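You operate a simulated robot arm through the tools that you are given. There is no shell and no other tool. Be economical: measure what you need, move in short steps, check, and stop when the job is done.

Carry out the task below with a simulated two-armed robot. There is one attempt and no reset: what you move stays moved.

JOB
Put two of the brown cartons from the deck of the steel cart on the shelf under the check bench. Then open the top crate of the front rack, take the green carton that says "2995" from the top of the carton bench and put it in the inside of the top crate of the front rack and shut the crate again. Then take the orange carton and leave it on the lower deck of the steel cart. Then stack the cream pack that says "4652" from the bare end of the steel table on top of the cream pack labelled "6102". Keep to this order. Set down upright: brown carton, green carton, orange carton.

It is judged by the outcome, as a careful person would: the job done as asked, and still so three seconds after it is handed in. It fails if anything else is knocked over, pushed out of place, dropped, spilled or broken.

ROBOT AND FRAMES
Two 6-joint arms with two-finger parallel grippers on one trunk, on a base that drives. Base frame: it is fixed to the floor where the robot stands at the start and does not move with it; the origin is under the middle of the robot, x ahead of it, y to its left, z up. Readings come in cm, degrees, newtons and seconds.
The left shoulder is at the start at [-7.7, 17.7, 83.2], the right one opposite. With the tool pointing down near the work surface each hand reaches from about 10 to 74 cm from the robot's upright axis, wherever it stands, measured 20 degrees to its own side. Places, roughly: brown carton [50, -25, 75]; cream pack [1000, 575, 75]; green carton [375, 75, 100]; inside of the top crate of the front rack [660, 350, 120]; lower deck of the steel cart [60, -20, 30]; orange carton [75, -25, 75]; shelf under the check bench [-170, 10, 30]; top crate of the front rack [660, 350, 130]. Payload 1.57 kg a hand.
The tool frame of a hand sits at the grasp point between the pads (the TCP): z along the fingers, y along the line on which they close. The tips reach 3 cm beyond it. The gripper opens to 8 cm. The fingers are 1.7 cm wide and 1.2 cm thick; the gripper's body (4 by 8.2 cm) begins 8 cm behind the TCP.
Orientation is that of the tool frame in the base frame, as a unit quaternion [w, x, y, z]. With the fingers straight down and closing along the base's y, the tool's x points along the base's -x, its y along +y and its z along -z.

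CONTROLS
- The arms move only by the tool send_rows. It takes "left_rows", "right_rows" or both (then of equal length, played together; a hand with none holds still); each is one flat list of numbers, 7 for each row, row after row: the shift along the tool's x, y, z in cm, then the turn, a rotation vector about the tool's x, y, z in degrees, then the gripper command, from -1 (shut) to 1 (fully open), values between in proportion. In form: [dx, dy, dz, ax, ay, az, grip, dx, dy, dz, ax, ay, az, grip, ...]. A call has 1 to 10 rows; each row shifts and turns the commanded pose from where the row before left it, along the tool's axes as they then stand. Each row takes 0.2 s and may step no farther than 5 cm and 8.6 degrees from the row before; otherwise, or with a gripper value out of range, the whole call is refused. Where a pose cannot be reached the arm comes as near as it can. A force on the tool above 40 N (or 10 N above the force at the start of the call, whichever is more), or a blocked arm, ends the call early, and 0.2 s more pass. Each finger travels about 7.2 cm/s and halts on what it meets, pressing with about 33 N; the grip force reading is that of the motor and also rises with nothing between the fingers. The clock runs only during rows and for 0.2 s after the last one: add rows that do not move to give the fingers time. The reply holds the time, the measured pose of the TCP, the force on the tool along the base axes, the opening and the grip force, in the units named above and with some noise, with the torque about the TCP (base axes, N m) and any sound that the robot's microphone picked up.
- Cameras (640 x 400 px; columns grow to the right, rows downward): "scene" is now at [3.59, -1.31, 155.77]; the picture's right is [-0.17, -0.99, 0.00], its down [-0.74, 0.12, -0.67] and it looks along [0.66, -0.11, -0.75] (base axes); focal length 278 px, centre (320, 200). "left" rides on the left gripper at [7.2, 0.7, -12.2] in its tool frame; the picture's right is [-0.09, 1.00, 0.00], its down [-0.84, -0.08, -0.54] and it looks along [-0.54, -0.05, 0.84] (tool axes); focal length 238 px, centre (320, 200). "right" rides on the right gripper at [7.2, -0.7, -12.2] in its tool frame; the picture's right is [0.09, 1.00, 0.00], its down [-0.84, 0.08, -0.54] and it looks along [-0.54, 0.05, 0.84] (tool axes); focal length 238 px, centre (320, 200). There is no depth. A picture from a camera that has moved, and an enlarged one, comes with that camera's place and axes in the base frame and with its lens.
- snapshot(camera): a new picture of that camera. It takes no simulated time.
- lift_body(by): slides the trunk up (or, below 0, down) by that many cm; the arms and the scene camera ride with it, the base frame stays. It gives what a move gives, with no picture.
- base_move(legs): drives the robot by 1 to 6 legs, each [ahead, left, turn to the left] in cm, cm and degrees, along the robot's own axes; the way and the turn of a leg run together, so that a leg with both is an arc; at most 150 cm and 180 degrees a leg. The arms and the cameras ride along, it lands a little off, and it stops where it bumps. It gives what a move gives.
- aim_head(pan, tilt): turns the head with the scene camera to pan (to the left, within 143 degrees either way) and tilt (down, from -29 to 69), counted from straight ahead of the robot. It gives what a move gives.
- zoom(camera, box): a new picture of the part [left, top, right, bottom] of that camera's present view, enlarged. It takes no simulated time.
- hand_in(): hands the job in; it is judged then, once.

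Go step by step. Nothing tells you exact positions but the pictures and the camera data: compare them with the known pose of the tool, close in by small moves and look again before you grip or let go. The budget is 186 turns and 174 pictures, counting those below and the enlarged ones. Unless the task says otherwise, let go and move clear before handing in.

The tools are called after ">>>" as a command line: name --argument value ..., lists and objects as JSON in quotes. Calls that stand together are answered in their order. send_rows: Moves the arms, as the interface text tells. Its arguments: {"type":"object","properties":{"left_rows":{"type":"array"},"right_rows":{"type":"array"}},"required":[]} The other tools are called the same way: lift_body (by) slides the trunk up or down; base_move (legs) drives the base; aim_head (pan, tilt) turns the head that bears the scene camera; snapshot (camera) takes a picture; zoom (camera, box) takes an enlarged picture of a part of a camera's view; hand_in () hands the job in.

At the start:

```text
clock: 0.0
left_eef_pos: [41.44, -0.44, 103.84]
left_ee_rot: [0.0, 0.0, 1.0, 0.0]
left_ft_force: [-1.0, -0.4, -0.7]
left_ft_torque: [-0.01, -0.03, -0.01]
left_grip_width: 8.0
left_finger_force: 0.1
right_eef_pos: [43.22, -34.88, 101.05]
right_ee_rot: [0.0, 0.001, 1.0, 0.0]
right_ft_force: [-0.5, -0.2, -0.3]
right_ft_torque: [0.0, -0.01, -0.01]
right_grip_width: 8.01
right_finger_force: 0.0
trunk travel left (down, up): [-27.5, 5.3]
robot x, y, heading: [-0.2, -0.21, -0.1]
head pan, tilt: [-9.5, 48.3]
```

scene: 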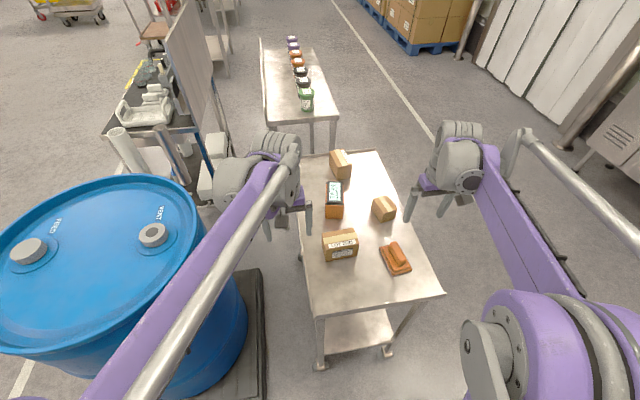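
right: 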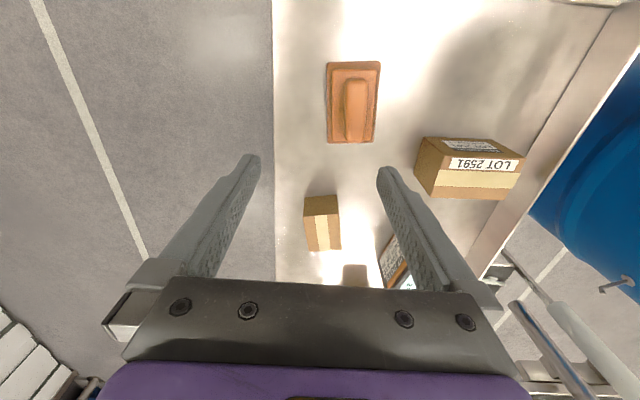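
left: 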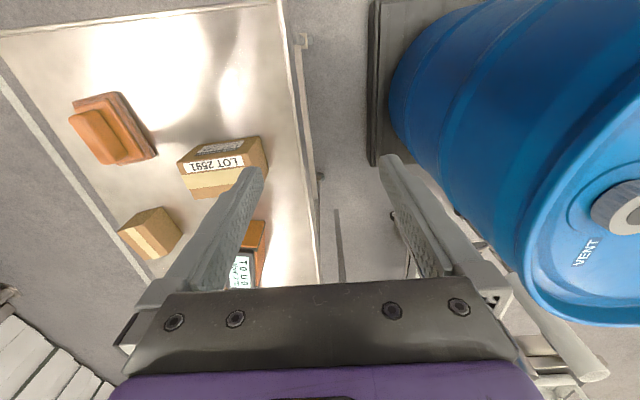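

I see the steel cart ahead with three brown cartons, an orange carton and a brush-like thing. I take an enlarged look at the cart and then look around.

>>> zoom --camera "scene" --box '[260, 130, 460, 290]'

>>> aim_head --pan 143 --tilt 30

>>> snapshot --camera "scene"

>>> aim_head --pan -143 --tilt 30

>>> snapshot --camera "scene"

>>> aim_head --pan 30 --tilt 15

>>> snapshot --camera "scene"

```text
2.50 times, centred on (360, 210) of scene
camera zoom: at [3.59, -1.31, 155.77], right [-0.17, -0.99, 0.0], down [-0.74, 0.12, -0.67], along [0.66, -0.11, -0.75], focal length 695 px, centre (220, 175)
```

zoom: 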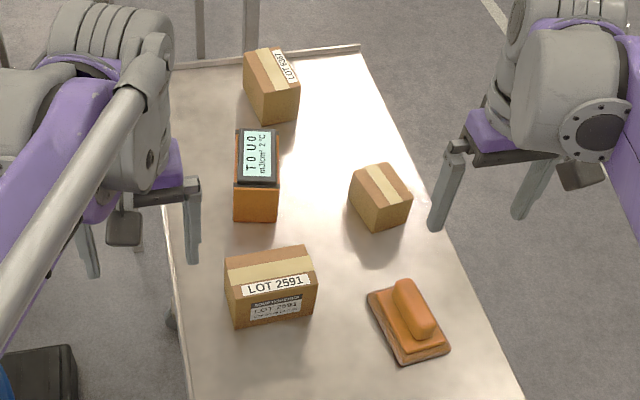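

```text
clock: 2.4
left_eef_pos: [41.49, -0.34, 103.86]
left_ee_rot: [0.0, 0.0, 1.0, 0.0]
left_ft_force: [0.4, 0.0, -0.1]
left_ft_torque: [0.03, 0.02, 0.04]
left_grip_width: 8.0
left_finger_force: 0.2
right_eef_pos: [43.22, -34.81, 101.05]
right_ee_rot: [-0.001, 0.0, 1.0, 0.0]
right_ft_force: [0.2, 0.2, 0.0]
right_ft_torque: [0.0, 0.01, 0.03]
right_grip_width: 8.0
right_finger_force: 0.0
trunk travel left (down, up): [-27.5, 5.3]
robot x, y, heading: [0.23, -0.31, -0.1]
head pan, tilt: [143.0, 30.0]
```

```text
169 pictures are left
camera scene: at [-11.38, 5.44, 158.49], right [0.6, 0.8, 0.0], down [0.4, -0.3, -0.87], along [-0.69, 0.52, -0.5], focal length 278 px, centre (320, 200)
```

scene: 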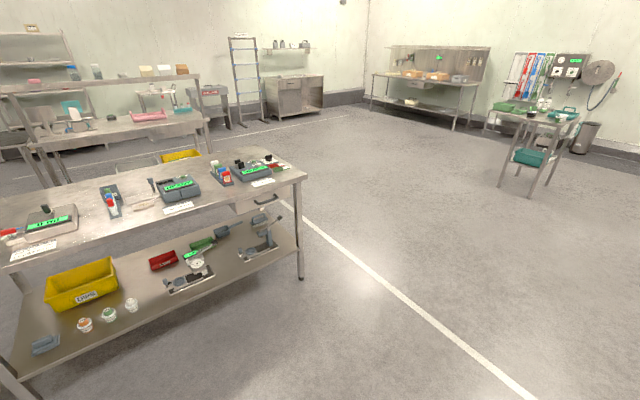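

```text
clock: 6.3
left_eef_pos: [41.48, -0.5, 103.93]
left_ee_rot: [0.001, 0.001, 1.0, 0.0]
left_ft_force: [0.3, 1.0, 0.2]
left_ft_torque: [-0.02, -0.01, 0.05]
left_grip_width: 8.0
left_finger_force: 0.0
right_eef_pos: [43.16, -34.88, 101.16]
right_ee_rot: [0.0, 0.0, 1.0, 0.0]
right_ft_force: [0.5, -0.1, 0.6]
right_ft_torque: [-0.02, -0.04, -0.02]
right_grip_width: 8.01
right_finger_force: 0.1
trunk travel left (down, up): [-27.5, 5.3]
robot x, y, heading: [0.03, -0.27, -0.1]
head pan, tilt: [-143.0, 30.0]
```

```text
168 pictures are left
camera scene: at [-11.38, -5.45, 158.49], right [-0.6, 0.8, 0.0], down [0.4, 0.3, -0.87], along [-0.69, -0.52, -0.5], focal length 278 px, centre (320, 200)
```

scene: 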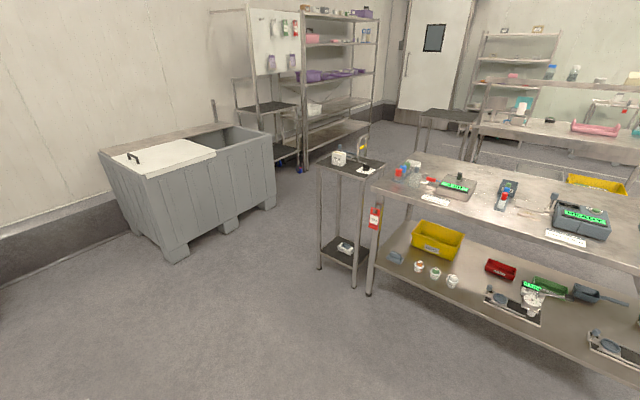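

```text
clock: 8.9
left_eef_pos: [41.51, -0.45, 103.79]
left_ee_rot: [-0.001, -0.001, 1.0, 0.001]
left_ft_force: [0.1, 0.1, 0.9]
left_ft_torque: [0.02, 0.01, 0.0]
left_grip_width: 8.01
left_finger_force: 0.0
right_eef_pos: [43.2, -34.89, 101.18]
right_ee_rot: [0.0, 0.0, 1.0, 0.0]
right_ft_force: [0.4, -0.8, -0.9]
right_ft_torque: [-0.03, 0.0, 0.03]
right_grip_width: 8.03
right_finger_force: 0.1
trunk travel left (down, up): [-27.5, 5.3]
robot x, y, heading: [-0.37, -0.04, -0.1]
head pan, tilt: [30.0, 15.0]
```

```text
167 pictures are left
camera scene: at [3.93, 4.66, 160.91], right [0.5, -0.87, 0.0], down [-0.22, -0.13, -0.97], along [0.84, 0.48, -0.26], focal length 278 px, centre (320, 200)
```

scene: 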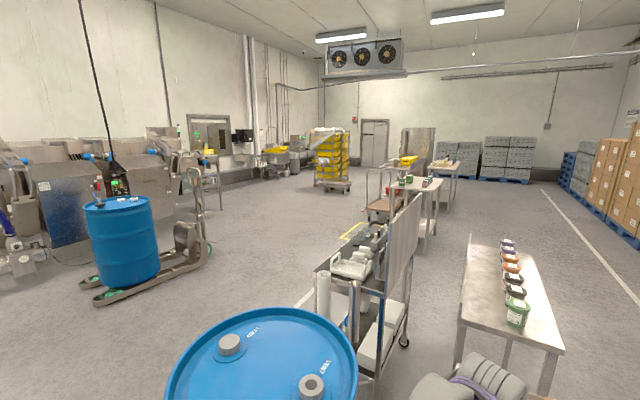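

The check bench is behind me, the yellow crates ahead-left. I aim back at the cart and check the orange carton's top and the cartons closely.

>>> aim_head --pan -18 --tilt 52

>>> zoom --camera "scene" --box '[240, 90, 400, 190]'

>>> zoom --camera "scene" --box '[230, 150, 430, 275]'

>>> zoom --camera "right" --box '[260, 40, 560, 228]'

```text
clock: 10.1
left_eef_pos: [41.38, -0.47, 103.87]
left_ee_rot: [0.0, 0.0, 1.0, 0.0]
left_ft_force: [0.3, -0.2, 1.0]
left_ft_torque: [-0.01, -0.04, 0.01]
left_grip_width: 7.99
left_finger_force: 0.1
right_eef_pos: [43.18, -34.84, 101.0]
right_ee_rot: [0.0, 0.001, 1.0, 0.0]
right_ft_force: [-0.7, 0.0, 0.0]
right_ft_torque: [0.03, 0.01, -0.01]
right_grip_width: 8.0
right_finger_force: 0.1
trunk travel left (down, up): [-27.5, 5.3]
robot x, y, heading: [0.1, 0.14, 0.2]
head pan, tilt: [-18.0, 52.0]
```

```text
4.00 times, centred on (320, 140) of scene
camera zoom: at [2.99, -2.33, 155.28], right [-0.31, -0.95, 0.0], down [-0.75, 0.24, -0.62], along [0.59, -0.19, -0.79], focal length 1113 px, centre (320, 440)
```

zoom: 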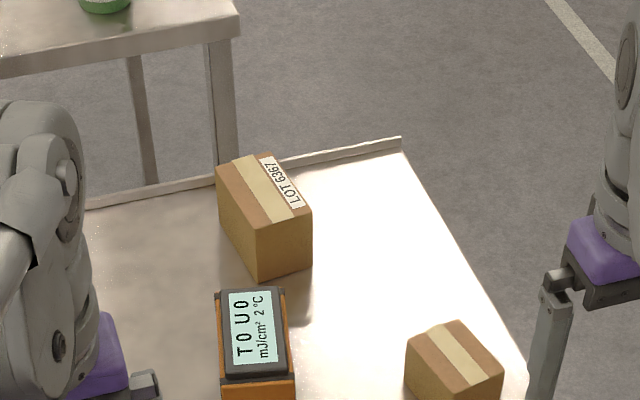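

```text
3.20 times, centred on (330, 212) of scene
camera zoom: at [2.99, -2.33, 155.28], right [-0.31, -0.95, 0.0], down [-0.75, 0.24, -0.62], along [0.59, -0.19, -0.79], focal length 890 px, centre (288, 160)
```

zoom: 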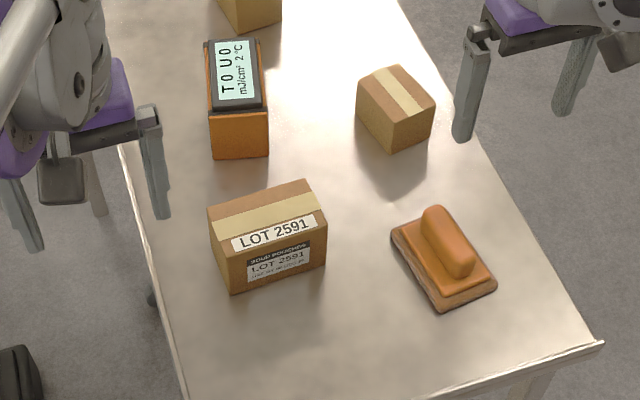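

```text
2.13 times, centred on (410, 134) of right
camera zoom: at [35.79, -35.6, 113.23], right [-0.09, 1.0, 0.0], down [0.84, 0.08, 0.54], along [0.54, 0.05, -0.84], focal length 507 px, centre (128, 340)
```

zoom: 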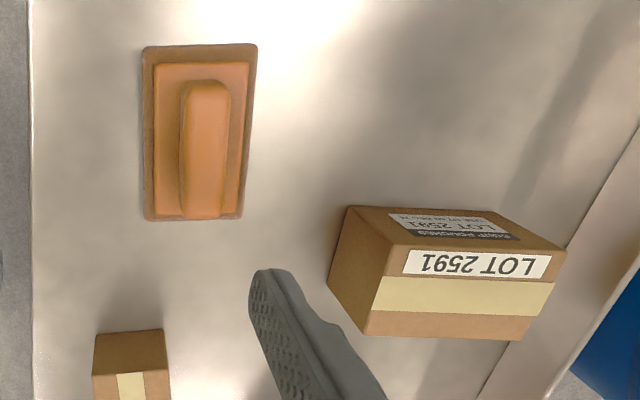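

The cart deck seems at about z 79; brown carton "2591" is near [49,-15,82] (short side along x) and the small one near [60,-33,82]. I orient both hands in the air: left yawed to close along x, right tilted forward.

>>> send_rows --left_rows '[0, 0, 0, 0, 0, 8.6, 1, 0, 0, 0, 0, 0, 8.6, 1, 0, 0, 0, 0, 0, 8.6, 1, 0, 0, 0, 0, 0, 8.6, 1, 0, 0, 0, 0, 0, 8.6, 1, 0, 0, 0, 0, 0, 8.6, 1, 0, 0, 0, 0, 0, 8.6, 1, 0, 0, 0, 0, 0, 8.6, 1, 0, 0, 0, 0, 0, 8.6, 1, 0, 0, 0, 0, 0, 8.6, 1]' --right_rows '[0, 0, 0, 0, 0, -5, 1, 0, 0, 0, 0, 0, -5, 1, 0, 0, 0, 0, -7.5, 0, 1, 0, 0, 0, 0, -7.5, 0, 1, 0, 0, 0, 0, -7.5, 0, 1, 0, 0, 0, 0, -7.5, 0, 1, 0, 0, 0, 0, -7.5, 0, 1, 0, 0, 0, 0, -7.5, 0, 1, 0, 0, 0, 0, 0, 0, 1, 0, 0, 0, 0, 0, 0, 1]'

>>> send_rows --left_rows '[0, 0, 0, 0, 0, 4, 1, 0, 0, 0, 0, -7.5, 0, 1, 0, 0, 0, 0, -7.5, 0, 1, 0, 0, 0, 0, -7.5, 0, 1, 0, 0, 0, 0, -7.5, 0, 1, 0, 0, 0, 0, -7.5, 0, 1, 0, 0, 0, 0, -7.5, 0, 1, 0, 0, 0, 0, 0, 0, 1]'

>>> snapshot --camera "scene"

>>> snapshot --camera "right"

>>> snapshot --camera "left"

```text
clock: 12.3
left_eef_pos: [41.34, -0.39, 103.87]
left_ee_rot: [0.001, 0.684, 0.73, 0.0]
left_ft_force: [-0.6, -0.4, 0.2]
left_ft_torque: [-0.02, 0.03, 0.01]
left_grip_width: 8.01
left_finger_force: 0.0
right_eef_pos: [43.15, -34.85, 101.1]
right_ee_rot: [0.382, -0.08, 0.92, 0.033]
right_ft_force: [-0.9, -0.4, -0.2]
right_ft_torque: [0.01, 0.01, -0.01]
right_grip_width: 8.03
right_finger_force: 0.0
trunk travel left (down, up): [-27.5, 5.3]
robot x, y, heading: [-0.31, 0.33, -0.0]
head pan, tilt: [-18.0, 52.0]
```

```text
clock: 14.1
left_eef_pos: [41.34, -0.24, 104.03]
left_ee_rot: [0.271, 0.653, 0.653, -0.271]
left_ft_force: [0.3, -0.1, 0.5]
left_ft_torque: [0.0, -0.03, -0.02]
left_grip_width: 8.0
left_finger_force: 0.0
right_eef_pos: [43.19, -34.9, 101.05]
right_ee_rot: [0.381, -0.081, 0.92, 0.034]
right_ft_force: [0.1, -0.5, -1.1]
right_ft_torque: [0.01, 0.03, 0.0]
right_grip_width: 8.0
right_finger_force: 0.1
trunk travel left (down, up): [-27.5, 5.3]
robot x, y, heading: [-0.12, 0.35, -0.1]
head pan, tilt: [-18.0, 52.0]
```

```text
163 pictures are left
camera scene: at [2.98, -2.36, 155.27], right [-0.31, -0.95, 0.0], down [-0.75, 0.24, -0.62], along [0.59, -0.19, -0.79], focal length 278 px, centre (320, 200)
```

scene: 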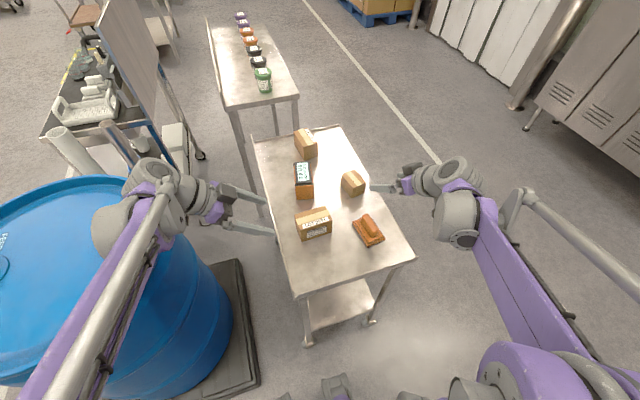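

```text
162 pictures are left
camera right: at [29.57, -37.95, 104.56], right [-0.24, 0.97, -0.07], down [0.19, 0.11, 0.97], along [0.95, 0.22, -0.21], focal length 238 px, centre (320, 200)
```

right: 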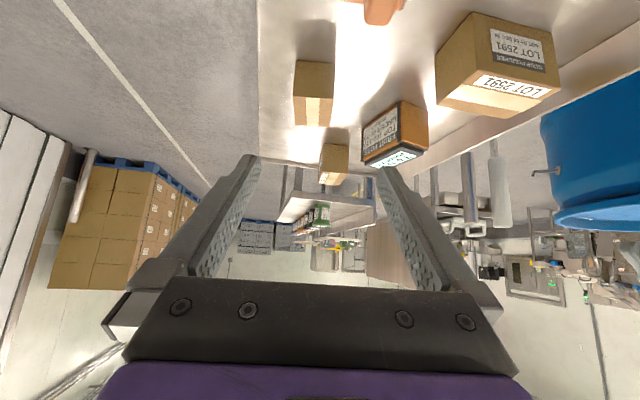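

```text
161 pictures are left
camera left: at [42.17, 13.35, 107.38], right [1.0, -0.07, 0.07], down [-0.08, -0.21, 0.98], along [-0.05, -0.98, -0.21], focal length 238 px, centre (320, 200)
```

left: 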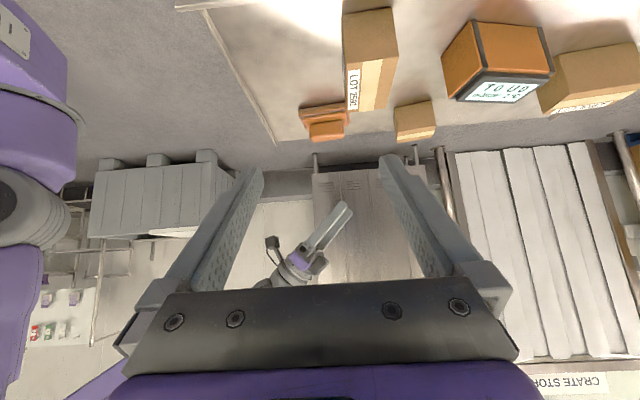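

The hand cameras end up under the hand at 45 degrees, so I reduce the tilt to 30 degrees and move both hands to about 10 cm short of their cartons.

>>> send_rows --left_rows '[0, 0, 0, 0, 7.5, 0, 1, 0, 0, 0, 0, 7.5, 0, 1, -0.6, 1.73, 3.88, 0, 0, 0, 1, -0.6, 1.73, 3.88, 0, 0, 0, 1, -0.6, 1.73, 3.88, 0, 0, 0, 1, -0.6, 1.73, 3.88, 0, 0, 0, 1, 0, 0, 0, 0, 0, 0, 1]' --right_rows '[0, 0, 0, 0, 7.5, 0, 1, 0, 0, 0, 0, 7.5, 0, 1, -1.45, -0.2, 3.2, 0, 0, 0, 1, -1.45, -0.2, 3.2, 0, 0, 0, 1, -1.45, -0.2, 3.2, 0, 0, 0, 1, -1.45, -0.2, 3.2, 0, 0, 0, 1, 0, 0, 0, 0, 0, 0, 1]'

>>> snapshot --camera "scene"

>>> snapshot --camera "right"

>>> snapshot --camera "left"

```text
clock: 15.7
left_eef_pos: [48.23, -10.16, 91.5]
left_ee_rot: [0.184, 0.683, 0.683, -0.182]
left_ft_force: [-0.2, 0.5, -0.5]
left_ft_torque: [0.03, -0.01, 0.02]
left_grip_width: 7.99
left_finger_force: 0.1
right_eef_pos: [54.54, -33.55, 92.79]
right_ee_rot: [0.259, -0.084, 0.962, 0.022]
right_ft_force: [0.5, -0.6, -0.3]
right_ft_torque: [0.03, 0.0, 0.03]
right_grip_width: 8.01
right_finger_force: 0.1
trunk travel left (down, up): [-27.5, 5.3]
robot x, y, heading: [-0.25, 0.11, 0.1]
head pan, tilt: [-18.0, 52.0]
```

```text
160 pictures are left
camera scene: at [2.81, -2.26, 155.27], right [-0.31, -0.95, 0.0], down [-0.75, 0.24, -0.62], along [0.59, -0.19, -0.79], focal length 278 px, centre (320, 200)
```

scene: 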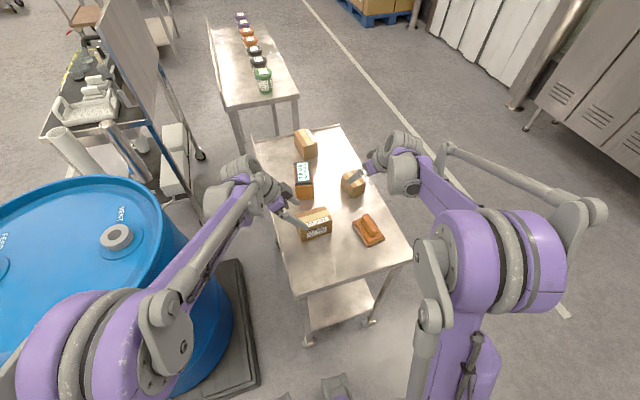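

```text
159 pictures are left
camera right: at [42.3, -36.45, 99.65], right [-0.25, 0.97, -0.05], down [0.43, 0.16, 0.89], along [0.87, 0.2, -0.46], focal length 238 px, centre (320, 200)
```

right: 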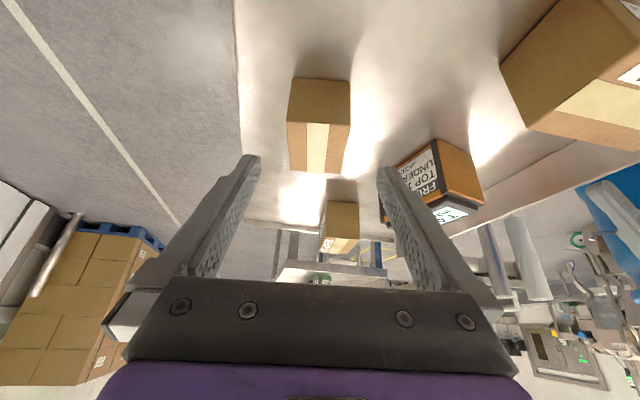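

```text
158 pictures are left
camera left: at [49.04, 2.15, 98.36], right [1.0, -0.08, 0.05], down [-0.08, -0.45, 0.89], along [-0.05, -0.89, -0.46], focal length 238 px, centre (320, 200)
```

left: 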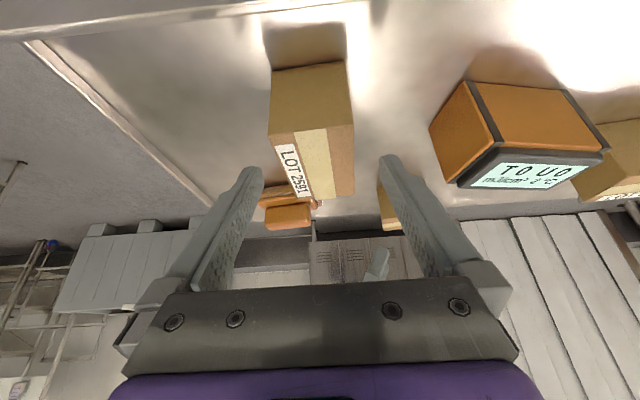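

Both hands line up with their cartons (tops at z≈86, deck ≈79). I advance both and close.

>>> send_rows --left_rows '[0, 0, 3.1, 0, 0, 0, 1, 0, 0, 3.1, 0, 0, 0, 1, 0, 0, 3.0, 0, 0, 0, 1, 0, 0, 0, 0, 0, 0, 1, 0, 0, 0, 0, 0, 0, -1, 0, 0, 0, 0, 0, 0, -1, 0, 0, 0, 0, 0, 0, -1, 0, 0, 0, 0, 0, 0, -1]' --right_rows '[0, 0, 3.6, 0, 0, 0, 1, 0, 0, 3.6, 0, 0, 0, 1, 0, 0, 3.5, 0, 0, 0, 1, 0, 0, 0, 0, 0, 0, 1, 0, 0, 0, 0, 0, 0, -1, 0, 0, 0, 0, 0, 0, -1, 0, 0, 0, 0, 0, 0, -1, 0, 0, 0, 0, 0, 0, -1]'

>>> snapshot --camera "scene"

```text
clock: 17.5
left_eef_pos: [48.63, -14.86, 83.65]
left_ee_rot: [0.183, 0.683, 0.683, -0.183]
left_ft_force: [0.6, 0.1, -0.1]
left_ft_torque: [0.01, 0.02, 0.0]
left_grip_width: 5.97
left_finger_force: 33.7
right_eef_pos: [59.5, -32.77, 83.5]
right_ee_rot: [0.259, -0.084, 0.962, 0.022]
right_ft_force: [-0.9, 1.4, 2.4]
right_ft_torque: [0.12, -0.08, 0.07]
right_grip_width: 5.37
right_finger_force: 33.0
trunk travel left (down, up): [-27.5, 5.3]
robot x, y, heading: [0.09, 0.11, 0.1]
head pan, tilt: [-18.0, 52.0]
```

```text
157 pictures are left
camera scene: at [2.96, -2.31, 155.27], right [-0.31, -0.95, 0.0], down [-0.75, 0.24, -0.62], along [0.59, -0.19, -0.79], focal length 278 px, centre (320, 200)
```

scene: 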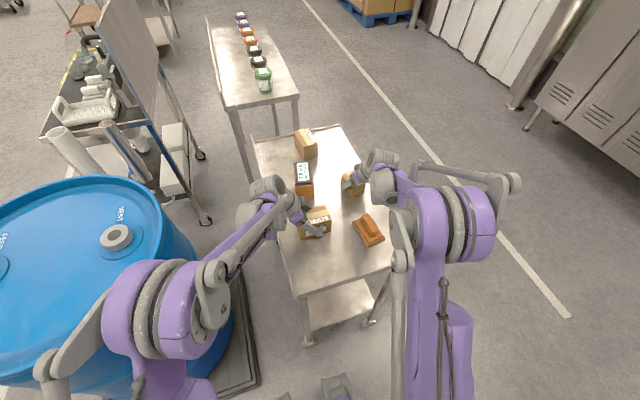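

Both grips hold (6.0 and 5.4 cm). I lift both straight up.

>>> send_rows --left_rows '[-1, 0, -1.73, 0, 0, 0, -1, -2, 0, -3.46, 0, 0, 0, -1, -2, 0, -3.46, 0, 0, 0, -1, -2, 0, -3.46, 0, 0, 0, -1, 0, 0, 0, 0, 0, 0, -1]' --right_rows '[-1, 0, -1.73, 0, 0, 0, -1, -2, 0, -3.46, 0, 0, 0, -1, -2, 0, -3.46, 0, 0, 0, -1, -2, 0, -3.46, 0, 0, 0, -1, 0, 0, 0, 0, 0, 0, -1]'

>>> snapshot --camera "left"

>>> snapshot --camera "right"

```text
clock: 18.7
left_eef_pos: [48.34, -15.03, 97.62]
left_ee_rot: [0.183, 0.683, 0.683, -0.183]
left_ft_force: [1.2, -0.1, 0.1]
left_ft_torque: [-0.02, -0.01, 0.02]
left_grip_width: 0.01
left_finger_force: 21.3
right_eef_pos: [59.93, -32.99, 97.49]
right_ee_rot: [0.258, -0.084, 0.962, 0.023]
right_ft_force: [-0.3, 0.5, -0.3]
right_ft_torque: [0.01, -0.01, 0.01]
right_grip_width: 0.0
right_finger_force: 21.1
trunk travel left (down, up): [-27.5, 5.3]
robot x, y, heading: [-0.19, 0.02, 0.2]
head pan, tilt: [-18.0, 52.0]
```

```text
156 pictures are left
camera left: at [49.23, -2.73, 104.48], right [1.0, -0.08, 0.05], down [-0.08, -0.45, 0.89], along [-0.05, -0.89, -0.46], focal length 238 px, centre (320, 200)
```

left: 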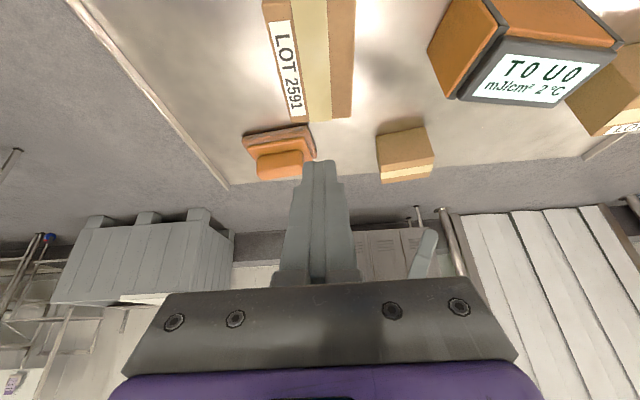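

```text
155 pictures are left
camera right: at [47.75, -35.83, 104.41], right [-0.25, 0.97, -0.05], down [0.43, 0.15, 0.89], along [0.87, 0.2, -0.46], focal length 238 px, centre (320, 200)
```

right: 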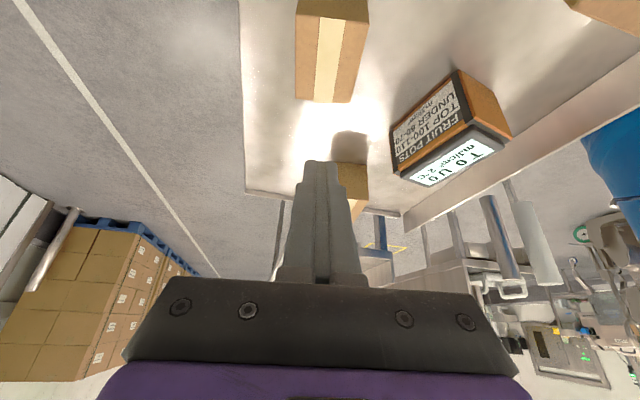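

The cartons slipped out of the fingers and stay in place on the deck. I try again, a bit lower, with more settling time and a slow lift.

>>> send_rows --left_rows '[0, 0, 0, 0, 0, 0, 1, 0, 0, 0, 0, 0, 0, 1, 0, 0, 0, 0, 0, 0, 1, 1.83, 0, 3.17, 0, 0, 0, 1, 1.83, 0, 3.17, 0, 0, 0, 1, 1.83, 0, 3.17, 0, 0, 0, 1, 1.83, 0, 3.17, 0, 0, 0, 1, 0, 0, 0, 0, 0, 0, 1]' --right_rows '[0, 0, 0, 0, 0, 0, 1, 0, 0, 0, 0, 0, 0, 1, 0, 0, 0, 0, 0, 0, 1, 1.81, 0, 3.14, 0, 0, 0, 1, 1.81, 0, 3.14, 0, 0, 0, 1, 1.81, 0, 3.14, 0, 0, 0, 1, 1.81, 0, 3.14, 0, 0, 0, 1, 0, 0, 0, 0, 0, 0, 1]'

>>> send_rows --left_rows '[0, 0, 0, 0, 0, 0, -1, 0, 0, 0, 0, 0, 0, -1, 0, 0, 0, 0, 0, 0, -1, 0, 0, 0, 0, 0, 0, -1, 0, 0, 0, 0, 0, 0, -1, -0.2, 0, -0.35, 0, 0, 0, -1, -0.2, 0, -0.35, 0, 0, 0, -1, -0.2, 0, -0.35, 0, 0, 0, -1]' --right_rows '[0, 0, 0, 0, 0, 0, -1, 0, 0, 0, 0, 0, 0, -1, 0, 0, 0, 0, 0, 0, -1, 0, 0, 0, 0, 0, 0, -1, 0, 0, 0, 0, 0, 0, -1, -0.2, 0, -0.35, 0, 0, 0, -1, -0.2, 0, -0.35, 0, 0, 0, -1, -0.2, 0, -0.35, 0, 0, 0, -1]'

>>> snapshot --camera "left"

>>> snapshot --camera "right"

```text
clock: 20.5
left_eef_pos: [48.19, -14.83, 83.17]
left_ee_rot: [0.184, 0.683, 0.683, -0.183]
left_ft_force: [0.0, -0.4, -0.1]
left_ft_torque: [0.01, 0.0, -0.01]
left_grip_width: 8.0
left_finger_force: 0.0
right_eef_pos: [59.84, -32.99, 83.04]
right_ee_rot: [0.258, -0.084, 0.962, 0.023]
right_ft_force: [0.6, -0.2, 0.0]
right_ft_torque: [0.01, -0.05, 0.01]
right_grip_width: 8.0
right_finger_force: 0.0
trunk travel left (down, up): [-27.5, 5.3]
robot x, y, heading: [0.05, 0.02, 0.1]
head pan, tilt: [-18.0, 52.0]
```

```text
clock: 22.3
left_eef_pos: [48.27, -14.94, 84.27]
left_ee_rot: [0.183, 0.683, 0.684, -0.183]
left_ft_force: [0.5, 0.6, -1.4]
left_ft_torque: [-0.01, 0.02, -0.04]
left_grip_width: 5.96
left_finger_force: 33.3
right_eef_pos: [59.75, -32.9, 84.34]
right_ee_rot: [0.258, -0.084, 0.962, 0.022]
right_ft_force: [0.8, 0.2, -1.4]
right_ft_torque: [0.03, 0.04, 0.0]
right_grip_width: 5.36
right_finger_force: 33.0
trunk travel left (down, up): [-27.5, 5.3]
robot x, y, heading: [0.26, -0.04, 0.1]
head pan, tilt: [-18.0, 52.0]
```

```text
154 pictures are left
camera left: at [49.14, -2.52, 91.15], right [1.0, -0.08, 0.05], down [-0.08, -0.45, 0.89], along [-0.05, -0.89, -0.46], focal length 238 px, centre (320, 200)
```

left: 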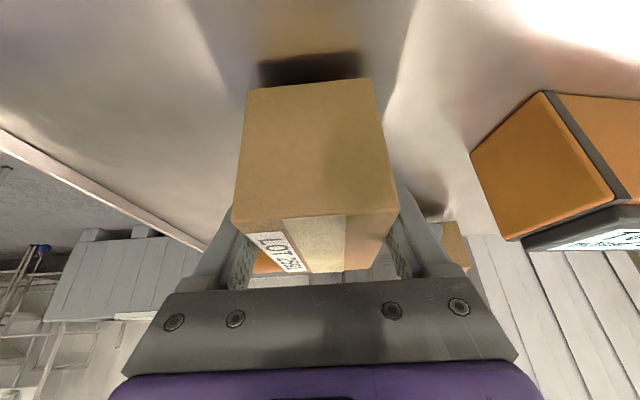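

```text
153 pictures are left
camera right: at [47.67, -35.7, 91.2], right [-0.25, 0.97, -0.05], down [0.43, 0.15, 0.89], along [0.87, 0.2, -0.46], focal length 238 px, centre (320, 200)
```

right: 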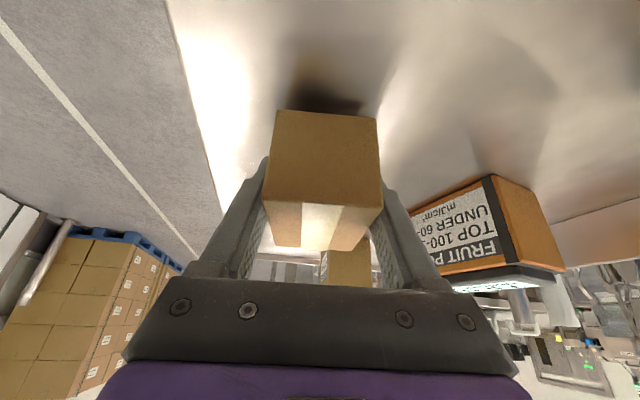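

Both cartons are now off the deck. I keep lifting slowly.

>>> send_rows --left_rows '[-0.3, 0, -0.52, 0, 0, 0, -1, -0.4, 0, -0.69, 0, 0, 0, -1, -0.5, 0, -0.87, 0, 0, 0, -1, -0.5, 0, -0.87, 0, 0, 0, -1, -0.5, 0, -0.87, 0, 0, 0, -1, -0.5, 0, -0.87, 0, 0, 0, -1, -0.5, 0, -0.87, 0, 0, 0, -1, -0.5, 0, -0.87, 0, 0, 0, -1, -0.5, 0, -0.87, 0, 0, 0, -1, -0.3, 0, -0.52, 0, 0, 0, -1]' --right_rows '[-0.3, 0, -0.52, 0, 0, 0, -1, -0.4, 0, -0.69, 0, 0, 0, -1, -0.5, 0, -0.87, 0, 0, 0, -1, -0.5, 0, -0.87, 0, 0, 0, -1, -0.5, 0, -0.87, 0, 0, 0, -1, -0.5, 0, -0.87, 0, 0, 0, -1, -0.5, 0, -0.87, 0, 0, 0, -1, -0.5, 0, -0.87, 0, 0, 0, -1, -0.5, 0, -0.87, 0, 0, 0, -1, -0.3, 0, -0.52, 0, 0, 0, -1]'

>>> snapshot --camera "scene"

```text
clock: 24.5
left_eef_pos: [48.26, -14.79, 93.39]
left_ee_rot: [0.183, 0.683, 0.683, -0.183]
left_ft_force: [-0.7, -0.1, -1.6]
left_ft_torque: [-0.04, -0.02, 0.0]
left_grip_width: 5.95
left_finger_force: 33.1
right_eef_pos: [59.74, -32.87, 93.31]
right_ee_rot: [0.258, -0.084, 0.962, 0.023]
right_ft_force: [-0.2, 0.1, -1.7]
right_ft_torque: [0.0, 0.01, -0.01]
right_grip_width: 5.35
right_finger_force: 33.2
trunk travel left (down, up): [-27.5, 5.3]
robot x, y, heading: [0.19, -0.07, -0.0]
head pan, tilt: [-18.0, 52.0]
```

```text
152 pictures are left
camera scene: at [3.02, -2.34, 155.27], right [-0.31, -0.95, 0.0], down [-0.75, 0.24, -0.62], along [0.59, -0.19, -0.79], focal length 278 px, centre (320, 200)
```

scene: 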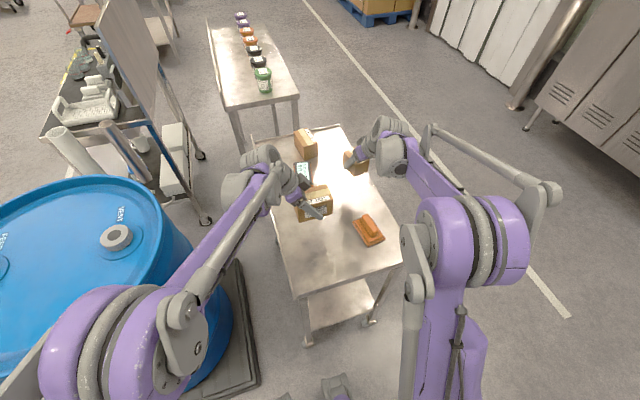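

I back away from the cart and turn to the right toward the check bench, checking the grips on the way.

>>> base_move --legs '[[-30, 0, 0]]'

>>> base_move --legs '[[0, 0, -90], [0, 0, -90]]'

>>> aim_head --pan 0 --tilt 40

>>> snapshot --camera "scene"

```text
clock: 26.5
left_eef_pos: [18.79, -14.94, 93.3]
left_ee_rot: [0.182, 0.685, 0.682, -0.183]
left_ft_force: [0.4, 1.2, -2.4]
left_ft_torque: [0.01, 0.01, 0.01]
left_grip_width: 5.98
left_finger_force: 32.6
right_eef_pos: [30.27, -33.04, 93.45]
right_ee_rot: [0.258, -0.082, 0.962, 0.022]
right_ft_force: [0.5, -1.1, -1.6]
right_ft_torque: [0.0, 0.0, -0.03]
right_grip_width: 5.34
right_finger_force: 32.7
trunk travel left (down, up): [-27.5, 5.3]
robot x, y, heading: [-29.47, 0.14, -0.5]
head pan, tilt: [-18.0, 52.0]
```

```text
clock: 34.5
left_eef_pos: [-77.45, 15.32, 93.4]
left_ee_rot: [0.184, -0.679, 0.687, 0.182]
left_ft_force: [-0.4, -0.6, -2.2]
left_ft_torque: [0.02, -0.03, -0.02]
left_grip_width: 5.97
left_finger_force: 33.0
right_eef_pos: [-88.74, 33.44, 93.37]
right_ee_rot: [0.022, 0.963, 0.079, -0.258]
right_ft_force: [0.0, 0.3, -1.8]
right_ft_torque: [0.01, -0.02, 0.0]
right_grip_width: 5.34
right_finger_force: 32.9
trunk travel left (down, up): [-27.5, 5.3]
robot x, y, heading: [-29.61, 0.21, 179.4]
head pan, tilt: [-18.0, 52.0]
```

```text
clock: 35.4
left_eef_pos: [-77.41, 15.38, 93.32]
left_ee_rot: [0.184, -0.68, 0.687, 0.182]
left_ft_force: [0.2, -0.2, -1.8]
left_ft_torque: [0.01, 0.04, -0.01]
left_grip_width: 5.97
left_finger_force: 32.9
right_eef_pos: [-88.91, 33.49, 93.34]
right_ee_rot: [0.021, 0.963, 0.08, -0.258]
right_ft_force: [0.5, 0.1, -0.5]
right_ft_torque: [0.01, 0.0, 0.01]
right_grip_width: 5.38
right_finger_force: 32.7
trunk travel left (down, up): [-27.5, 5.3]
robot x, y, heading: [-29.29, -0.09, 179.2]
head pan, tilt: [0.0, 40.0]
```

```text
151 pictures are left
camera scene: at [-33.84, 0.14, 156.95], right [0.01, 1.0, 0.0], down [0.64, -0.01, -0.77], along [-0.77, 0.01, -0.64], focal length 278 px, centre (320, 200)
```

scene: 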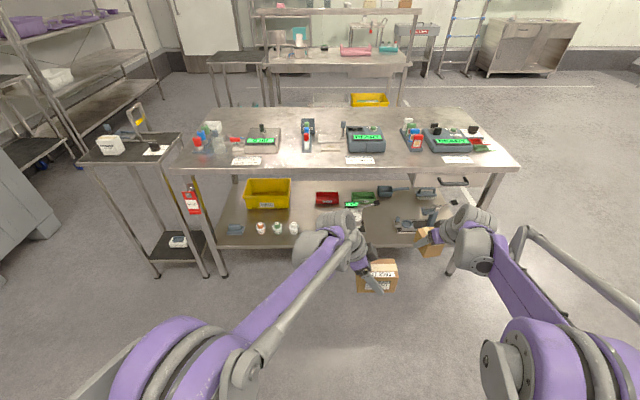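

The shelf has free room at its front between the jars and the black tools. I lower the trunk and turn the left hand so its tool points forward, then look at the shelf.

>>> lift_body --by -14

>>> send_rows --left_rows '[0, 0, 0, -3, 0, -5.2, -1, 0, -1, 0, -3, 0, -5.2, -1, 0, -1, 0, -3, 0, -5.2, -1, 0, -1, 0, -3, 0, -5.2, -1, 0, -1, 0, -3, 0, -5.2, -1, 0, -1, 0, -3, 0, -5.2, -1, 0, -1, 0, -3, 0, -5.2, -1, 0, -1, 0, -3, 0, -5.2, -1, 0, -1, 0, -3, 0, -5.2, -1, 0, -1, 0, -3, 0, -5.2, -1]'

>>> send_rows --left_rows '[0, -1, 0, -3, 0, -5.2, -1, 0, -1, 0, -3, 0, -5.2, -1, 0, -1, 0, -3, 0, -5.2, -1, 0, -1, 0, -3, 0, -5.2, -1, 0, -1, 0, -3, 0, -5.2, -1, 0, 0, 0, 0, 0, 0, -1]'

>>> snapshot --camera "scene"

>>> snapshot --camera "left"

```text
clock: 37.0
left_eef_pos: [-77.47, 15.34, 79.32]
left_ee_rot: [0.184, -0.679, 0.687, 0.182]
left_ft_force: [-0.4, -0.5, -2.6]
left_ft_torque: [-0.03, -0.02, 0.02]
left_grip_width: 6.0
left_finger_force: 32.7
right_eef_pos: [-88.87, 33.52, 79.46]
right_ee_rot: [0.021, 0.963, 0.079, -0.258]
right_ft_force: [0.2, 0.2, -0.9]
right_ft_torque: [0.01, -0.01, 0.04]
right_grip_width: 5.34
right_finger_force: 33.0
trunk travel left (down, up): [-13.5, 19.3]
robot x, y, heading: [-29.47, 0.44, 179.3]
head pan, tilt: [0.0, 40.0]
```

```text
clock: 39.2
left_eef_pos: [-70.0, 19.74, 79.49]
left_ee_rot: [-0.068, 0.932, -0.254, -0.25]
left_ft_force: [0.3, 0.4, -2.4]
left_ft_torque: [0.0, -0.04, 0.01]
left_grip_width: 5.98
left_finger_force: 33.4
right_eef_pos: [-88.94, 33.56, 79.36]
right_ee_rot: [0.021, 0.963, 0.078, -0.258]
right_ft_force: [0.0, -0.3, -1.9]
right_ft_torque: [-0.02, -0.04, 0.01]
right_grip_width: 5.35
right_finger_force: 33.5
trunk travel left (down, up): [-13.5, 19.3]
robot x, y, heading: [-29.78, 0.53, 179.3]
head pan, tilt: [0.0, 40.0]
```

```text
clock: 40.6
left_eef_pos: [-68.36, 24.39, 79.35]
left_ee_rot: [-0.001, 0.966, -0.004, -0.259]
left_ft_force: [-0.5, -0.3, -1.6]
left_ft_torque: [0.01, -0.02, -0.03]
left_grip_width: 6.0
left_finger_force: 32.8
right_eef_pos: [-88.99, 33.47, 79.33]
right_ee_rot: [0.022, 0.962, 0.08, -0.259]
right_ft_force: [0.5, -0.3, -1.7]
right_ft_torque: [-0.03, -0.02, -0.01]
right_grip_width: 5.35
right_finger_force: 33.1
trunk travel left (down, up): [-13.5, 19.3]
robot x, y, heading: [-29.19, 0.15, 179.4]
head pan, tilt: [0.0, 40.0]
```

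```text
150 pictures are left
camera scene: at [-34.98, 0.12, 142.91], right [0.01, 1.0, 0.0], down [0.64, -0.01, -0.77], along [-0.77, 0.01, -0.64], focal length 278 px, centre (320, 200)
```

scene: 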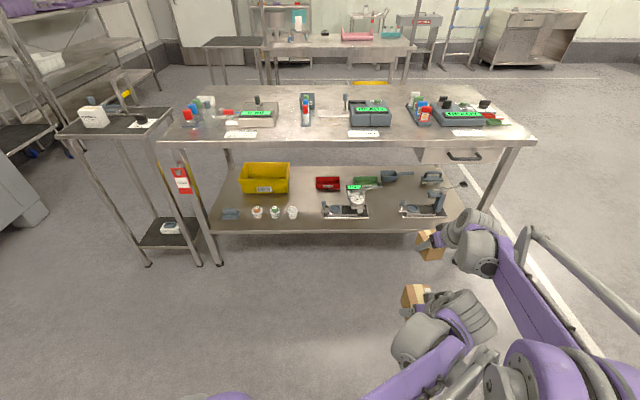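

```text
149 pictures are left
camera left: at [-55.91, 23.55, 86.21], right [-0.09, -1.0, 0.05], down [-0.45, 0.08, 0.89], along [-0.89, 0.06, -0.46], focal length 238 px, centre (320, 200)
```

left: 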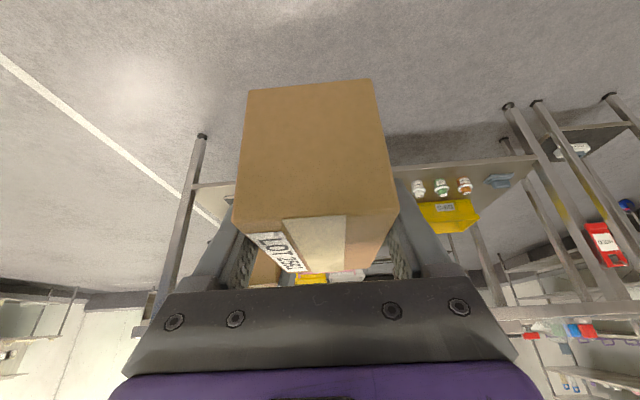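

I zoom in on the shelf to measure the two gaps: one between the white jars and the middle black tool, one between the two black tools.

>>> zoom --camera "scene" --box '[200, 150, 480, 260]'

```text
2.29 times, centred on (340, 205) of scene
camera zoom: at [-34.98, 0.12, 142.91], right [0.01, 1.0, 0.0], down [0.64, -0.01, -0.77], along [-0.77, 0.01, -0.64], focal length 636 px, centre (274, 189)
```

zoom: 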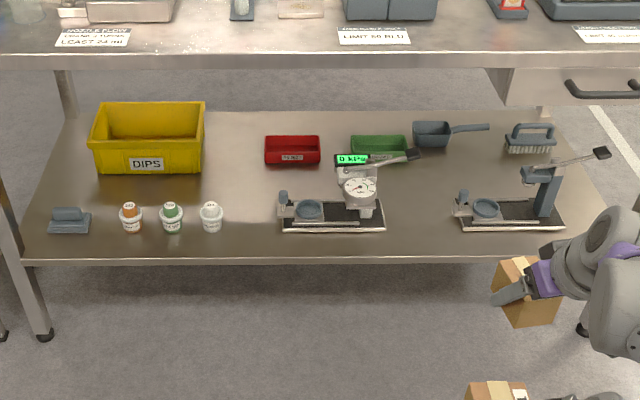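

Gap A is centred near y −4, gap B near y 38; shelf at about z 33–34. I bring the left hand forward to its own side, lower both hands, and lower the trunk.

>>> send_rows --left_rows '[-0.61, 1.42, 1.045, 0, 0, 0, -1, -0.61, 1.42, 1.045, 0, 0, 0, -1, -0.61, 1.42, 1.045, 0, 0, 0, -1, -0.61, 1.42, 1.045, 0, 0, 0, -1, -0.61, 1.42, 1.045, 0, 0, 0, -1, -0.61, 1.42, 1.045, 0, 0, 0, -1, -0.61, 1.42, 1.045, 0, 0, 0, -1, -0.61, 1.42, 1.045, 0, 0, 0, -1, -0.61, 1.42, 1.045, 0, 0, 0, -1, -0.61, 1.42, 1.045, 0, 0, 0, -1]' --right_rows '[0.3, -0.22, 0.52, 0, 0, 0, -1, 0.3, -0.22, 0.52, 0, 0, 0, -1, 0.3, -0.22, 0.52, 0, 0, 0, -1, 0.3, -0.22, 0.52, 0, 0, 0, -1, 0.3, -0.22, 0.52, 0, 0, 0, -1, 0.3, -0.22, 0.52, 0, 0, 0, -1, 0.3, -0.22, 0.52, 0, 0, 0, -1, 0.3, -0.22, 0.52, 0, 0, 0, -1, 0.3, -0.22, 0.52, 0, 0, 0, -1, 0.3, -0.22, 0.52, 0, 0, 0, -1]'

>>> send_rows --left_rows '[-0.61, 1.42, 1.045, 0, 0, 0, -1, -0.61, 1.42, 1.045, 0, 0, 0, -1, -0.61, 1.42, 1.045, 0, 0, 0, -1, -0.61, 1.42, 1.045, 0, 0, 0, -1, -0.61, 1.42, 1.045, 0, 0, 0, -1, -0.61, 1.42, 1.045, 0, 0, 0, -1, -0.61, 1.42, 1.045, 0, 0, 0, -1, -0.61, 1.42, 1.045, 0, 0, 0, -1, -0.61, 1.42, 1.045, 0, 0, 0, -1, -0.61, 1.42, 1.045, 0, 0, 0, -1]' --right_rows '[0.3, -0.22, 0.52, 0, 0, 0, -1, 0.3, -0.22, 0.52, 0, 0, 0, -1, 0.3, -0.22, 0.52, 0, 0, 0, -1, 0.3, -0.22, 0.52, 0, 0, 0, -1, 0.3, -0.22, 0.52, 0, 0, 0, -1, 0.3, -0.22, 0.52, 0, 0, 0, -1, 0.3, -0.22, 0.52, 0, 0, 0, -1, 0.3, -0.22, 0.52, 0, 0, 0, -1, 0.3, -0.22, 0.52, 0, 0, 0, -1, 0.3, -0.22, 0.52, 0, 0, 0, -1]'

>>> lift_body --by -13

>>> base_move --legs '[[28, 0, 0]]'

>>> snapshot --camera "scene"

```text
clock: 42.8
left_eef_pos: [-78.91, 10.23, 73.53]
left_ee_rot: [-0.001, 0.966, -0.004, -0.26]
left_ft_force: [-0.5, -0.3, -1.4]
left_ft_torque: [-0.02, -0.01, 0.03]
left_grip_width: 6.0
left_finger_force: 33.8
right_eef_pos: [-89.26, 35.8, 73.25]
right_ee_rot: [0.021, 0.963, 0.078, -0.258]
right_ft_force: [0.5, 0.5, -2.3]
right_ft_torque: [0.03, 0.03, 0.02]
right_grip_width: 5.39
right_finger_force: 33.4
trunk travel left (down, up): [-13.5, 19.3]
robot x, y, heading: [-29.41, -0.12, 179.5]
head pan, tilt: [0.0, 40.0]
```

```text
clock: 45.0
left_eef_pos: [-89.54, -4.02, 67.21]
left_ee_rot: [-0.001, 0.966, -0.005, -0.259]
left_ft_force: [0.0, 0.2, -1.6]
left_ft_torque: [-0.02, 0.02, -0.02]
left_grip_width: 6.01
left_finger_force: 33.2
right_eef_pos: [-89.51, 38.01, 67.39]
right_ee_rot: [0.021, 0.963, 0.079, -0.258]
right_ft_force: [0.6, 0.0, -2.0]
right_ft_torque: [0.02, -0.03, 0.02]
right_grip_width: 5.38
right_finger_force: 32.7
trunk travel left (down, up): [-13.5, 19.3]
robot x, y, heading: [-29.4, -0.03, 179.4]
head pan, tilt: [0.0, 40.0]
```

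```text
clock: 46.6
left_eef_pos: [-89.46, -3.9, 54.42]
left_ee_rot: [-0.001, 0.966, -0.005, -0.258]
left_ft_force: [0.6, 0.4, -2.6]
left_ft_torque: [-0.04, -0.02, 0.02]
left_grip_width: 5.97
left_finger_force: 33.0
right_eef_pos: [-89.64, 38.04, 54.31]
right_ee_rot: [0.021, 0.963, 0.079, -0.258]
right_ft_force: [0.6, 0.2, -1.7]
right_ft_torque: [0.02, -0.01, 0.01]
right_grip_width: 5.38
right_finger_force: 32.8
trunk travel left (down, up): [-0.5, 32.3]
robot x, y, heading: [-29.47, -0.06, 179.5]
head pan, tilt: [0.0, 40.0]
```

```text
clock: 48.5
left_eef_pos: [-117.12, -3.26, 54.33]
left_ee_rot: [-0.002, 0.966, -0.007, -0.259]
left_ft_force: [-0.1, -0.5, -2.8]
left_ft_torque: [-0.03, 0.0, -0.01]
left_grip_width: 5.98
left_finger_force: 32.8
right_eef_pos: [-116.79, 38.62, 54.36]
right_ee_rot: [0.02, 0.963, 0.077, -0.258]
right_ft_force: [-0.6, 0.0, -1.4]
right_ft_torque: [0.0, -0.02, 0.02]
right_grip_width: 5.37
right_finger_force: 33.4
trunk travel left (down, up): [-0.5, 32.3]
robot x, y, heading: [-56.75, 0.41, 178.9]
head pan, tilt: [0.0, 40.0]
```

```text
147 pictures are left
camera scene: at [-66.35, 0.61, 129.48], right [0.02, 1.0, 0.0], down [0.64, -0.01, -0.77], along [-0.77, 0.01, -0.64], focal length 278 px, centre (320, 200)
```

scene: 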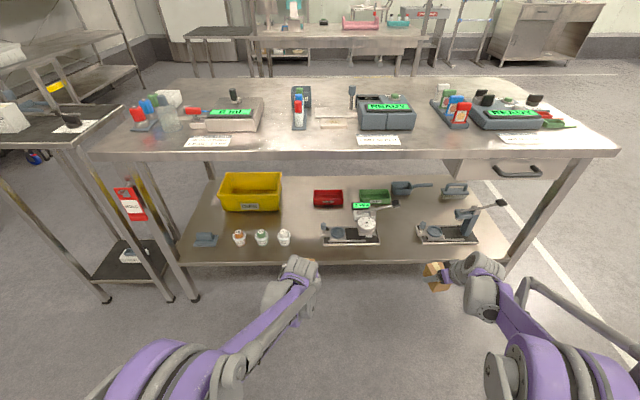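

Everything is consistent. I lower both hands 9 cm and drive on until the cartons hover over their gaps.

>>> send_rows --left_rows '[0.5, 0.2, 0.87, 0, 0, 0, -1, 0.5, 0.2, 0.87, 0, 0, 0, -1, 0.5, 0.2, 0.87, 0, 0, 0, -1, 0.5, 0.2, 0.87, 0, 0, 0, -1, 0.5, 0.2, 0.87, 0, 0, 0, -1, 0.5, 0.2, 0.87, 0, 0, 0, -1, 0.5, 0.2, 0.87, 0, 0, 0, -1, 0.5, 0, 0.87, 0, 0, 0, -1, 0.5, 0, 0.87, 0, 0, 0, -1]' --right_rows '[0.5, 0, 0.87, 0, 0, 0, -1, 0.5, 0, 0.87, 0, 0, 0, -1, 0.5, 0, 0.87, 0, 0, 0, -1, 0.5, 0, 0.87, 0, 0, 0, -1, 0.5, 0, 0.87, 0, 0, 0, -1, 0.5, 0, 0.87, 0, 0, 0, -1, 0.5, 0, 0.87, 0, 0, 0, -1, 0.5, 0, 0.87, 0, 0, 0, -1, 0.5, 0, 0.87, 0, 0, 0, -1]'

>>> base_move --legs '[[17, 0, 0]]'

>>> snapshot --camera "scene"

>>> snapshot --camera "left"

>>> snapshot --camera "right"

```text
clock: 50.5
left_eef_pos: [-116.91, -4.55, 45.18]
left_ee_rot: [-0.001, 0.966, -0.007, -0.259]
left_ft_force: [0.1, 0.6, -2.1]
left_ft_torque: [0.02, 0.02, -0.01]
left_grip_width: 5.95
left_finger_force: 33.0
right_eef_pos: [-116.89, 38.61, 45.37]
right_ee_rot: [0.021, 0.963, 0.077, -0.257]
right_ft_force: [-0.7, -0.6, -1.9]
right_ft_torque: [0.0, -0.01, -0.01]
right_grip_width: 5.35
right_finger_force: 33.5
trunk travel left (down, up): [-0.5, 32.3]
robot x, y, heading: [-56.75, 0.4, 179.2]
head pan, tilt: [0.0, 40.0]
```

```text
clock: 52.0
left_eef_pos: [-134.1, -4.21, 45.28]
left_ee_rot: [-0.001, 0.966, -0.006, -0.258]
left_ft_force: [0.0, -0.2, -2.5]
left_ft_torque: [-0.05, 0.0, -0.01]
left_grip_width: 5.97
left_finger_force: 32.9
right_eef_pos: [-133.97, 38.74, 45.43]
right_ee_rot: [0.021, 0.963, 0.076, -0.258]
right_ft_force: [0.1, 0.1, -2.1]
right_ft_torque: [0.02, -0.01, 0.0]
right_grip_width: 5.39
right_finger_force: 32.7
trunk travel left (down, up): [-0.5, 32.3]
robot x, y, heading: [-74.12, 1.05, 179.3]
head pan, tilt: [0.0, 40.0]
```

```text
146 pictures are left
camera scene: at [-83.48, 0.88, 129.48], right [0.02, 1.0, 0.0], down [0.64, -0.01, -0.77], along [-0.77, 0.01, -0.64], focal length 278 px, centre (320, 200)
```

scene: 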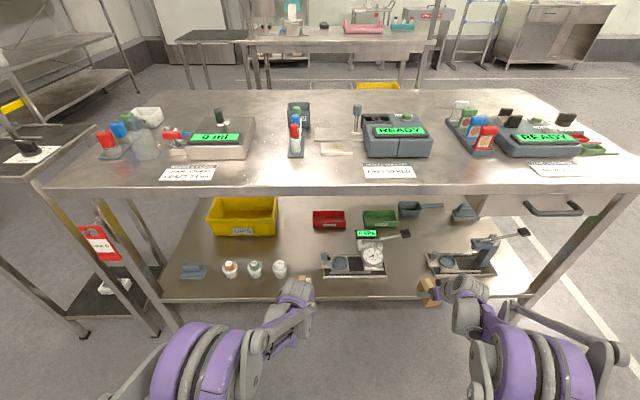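

```text
145 pictures are left
camera left: at [-121.6, -5.17, 52.12], right [-0.09, -0.99, 0.05], down [-0.45, 0.08, 0.89], along [-0.89, 0.06, -0.46], focal length 238 px, centre (320, 200)
```

left: 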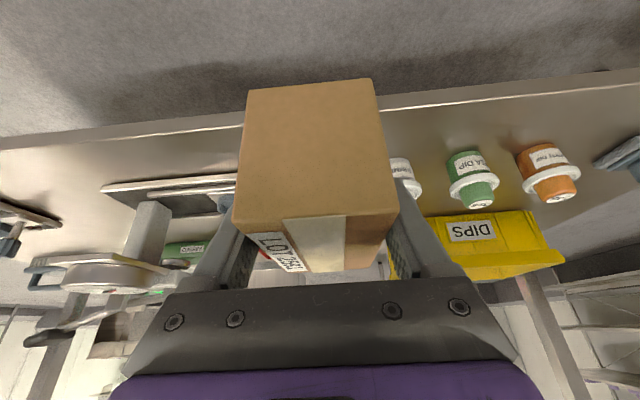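

```text
144 pictures are left
camera right: at [-122.18, 41.33, 52.26], right [0.24, -0.97, -0.05], down [-0.44, -0.15, 0.89], along [-0.87, -0.19, -0.46], focal length 238 px, centre (320, 200)
```

right: 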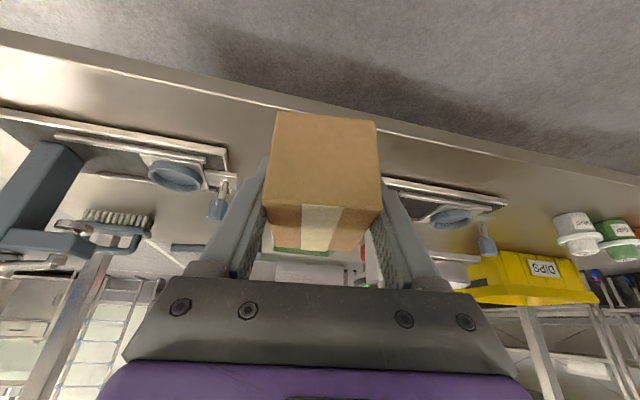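

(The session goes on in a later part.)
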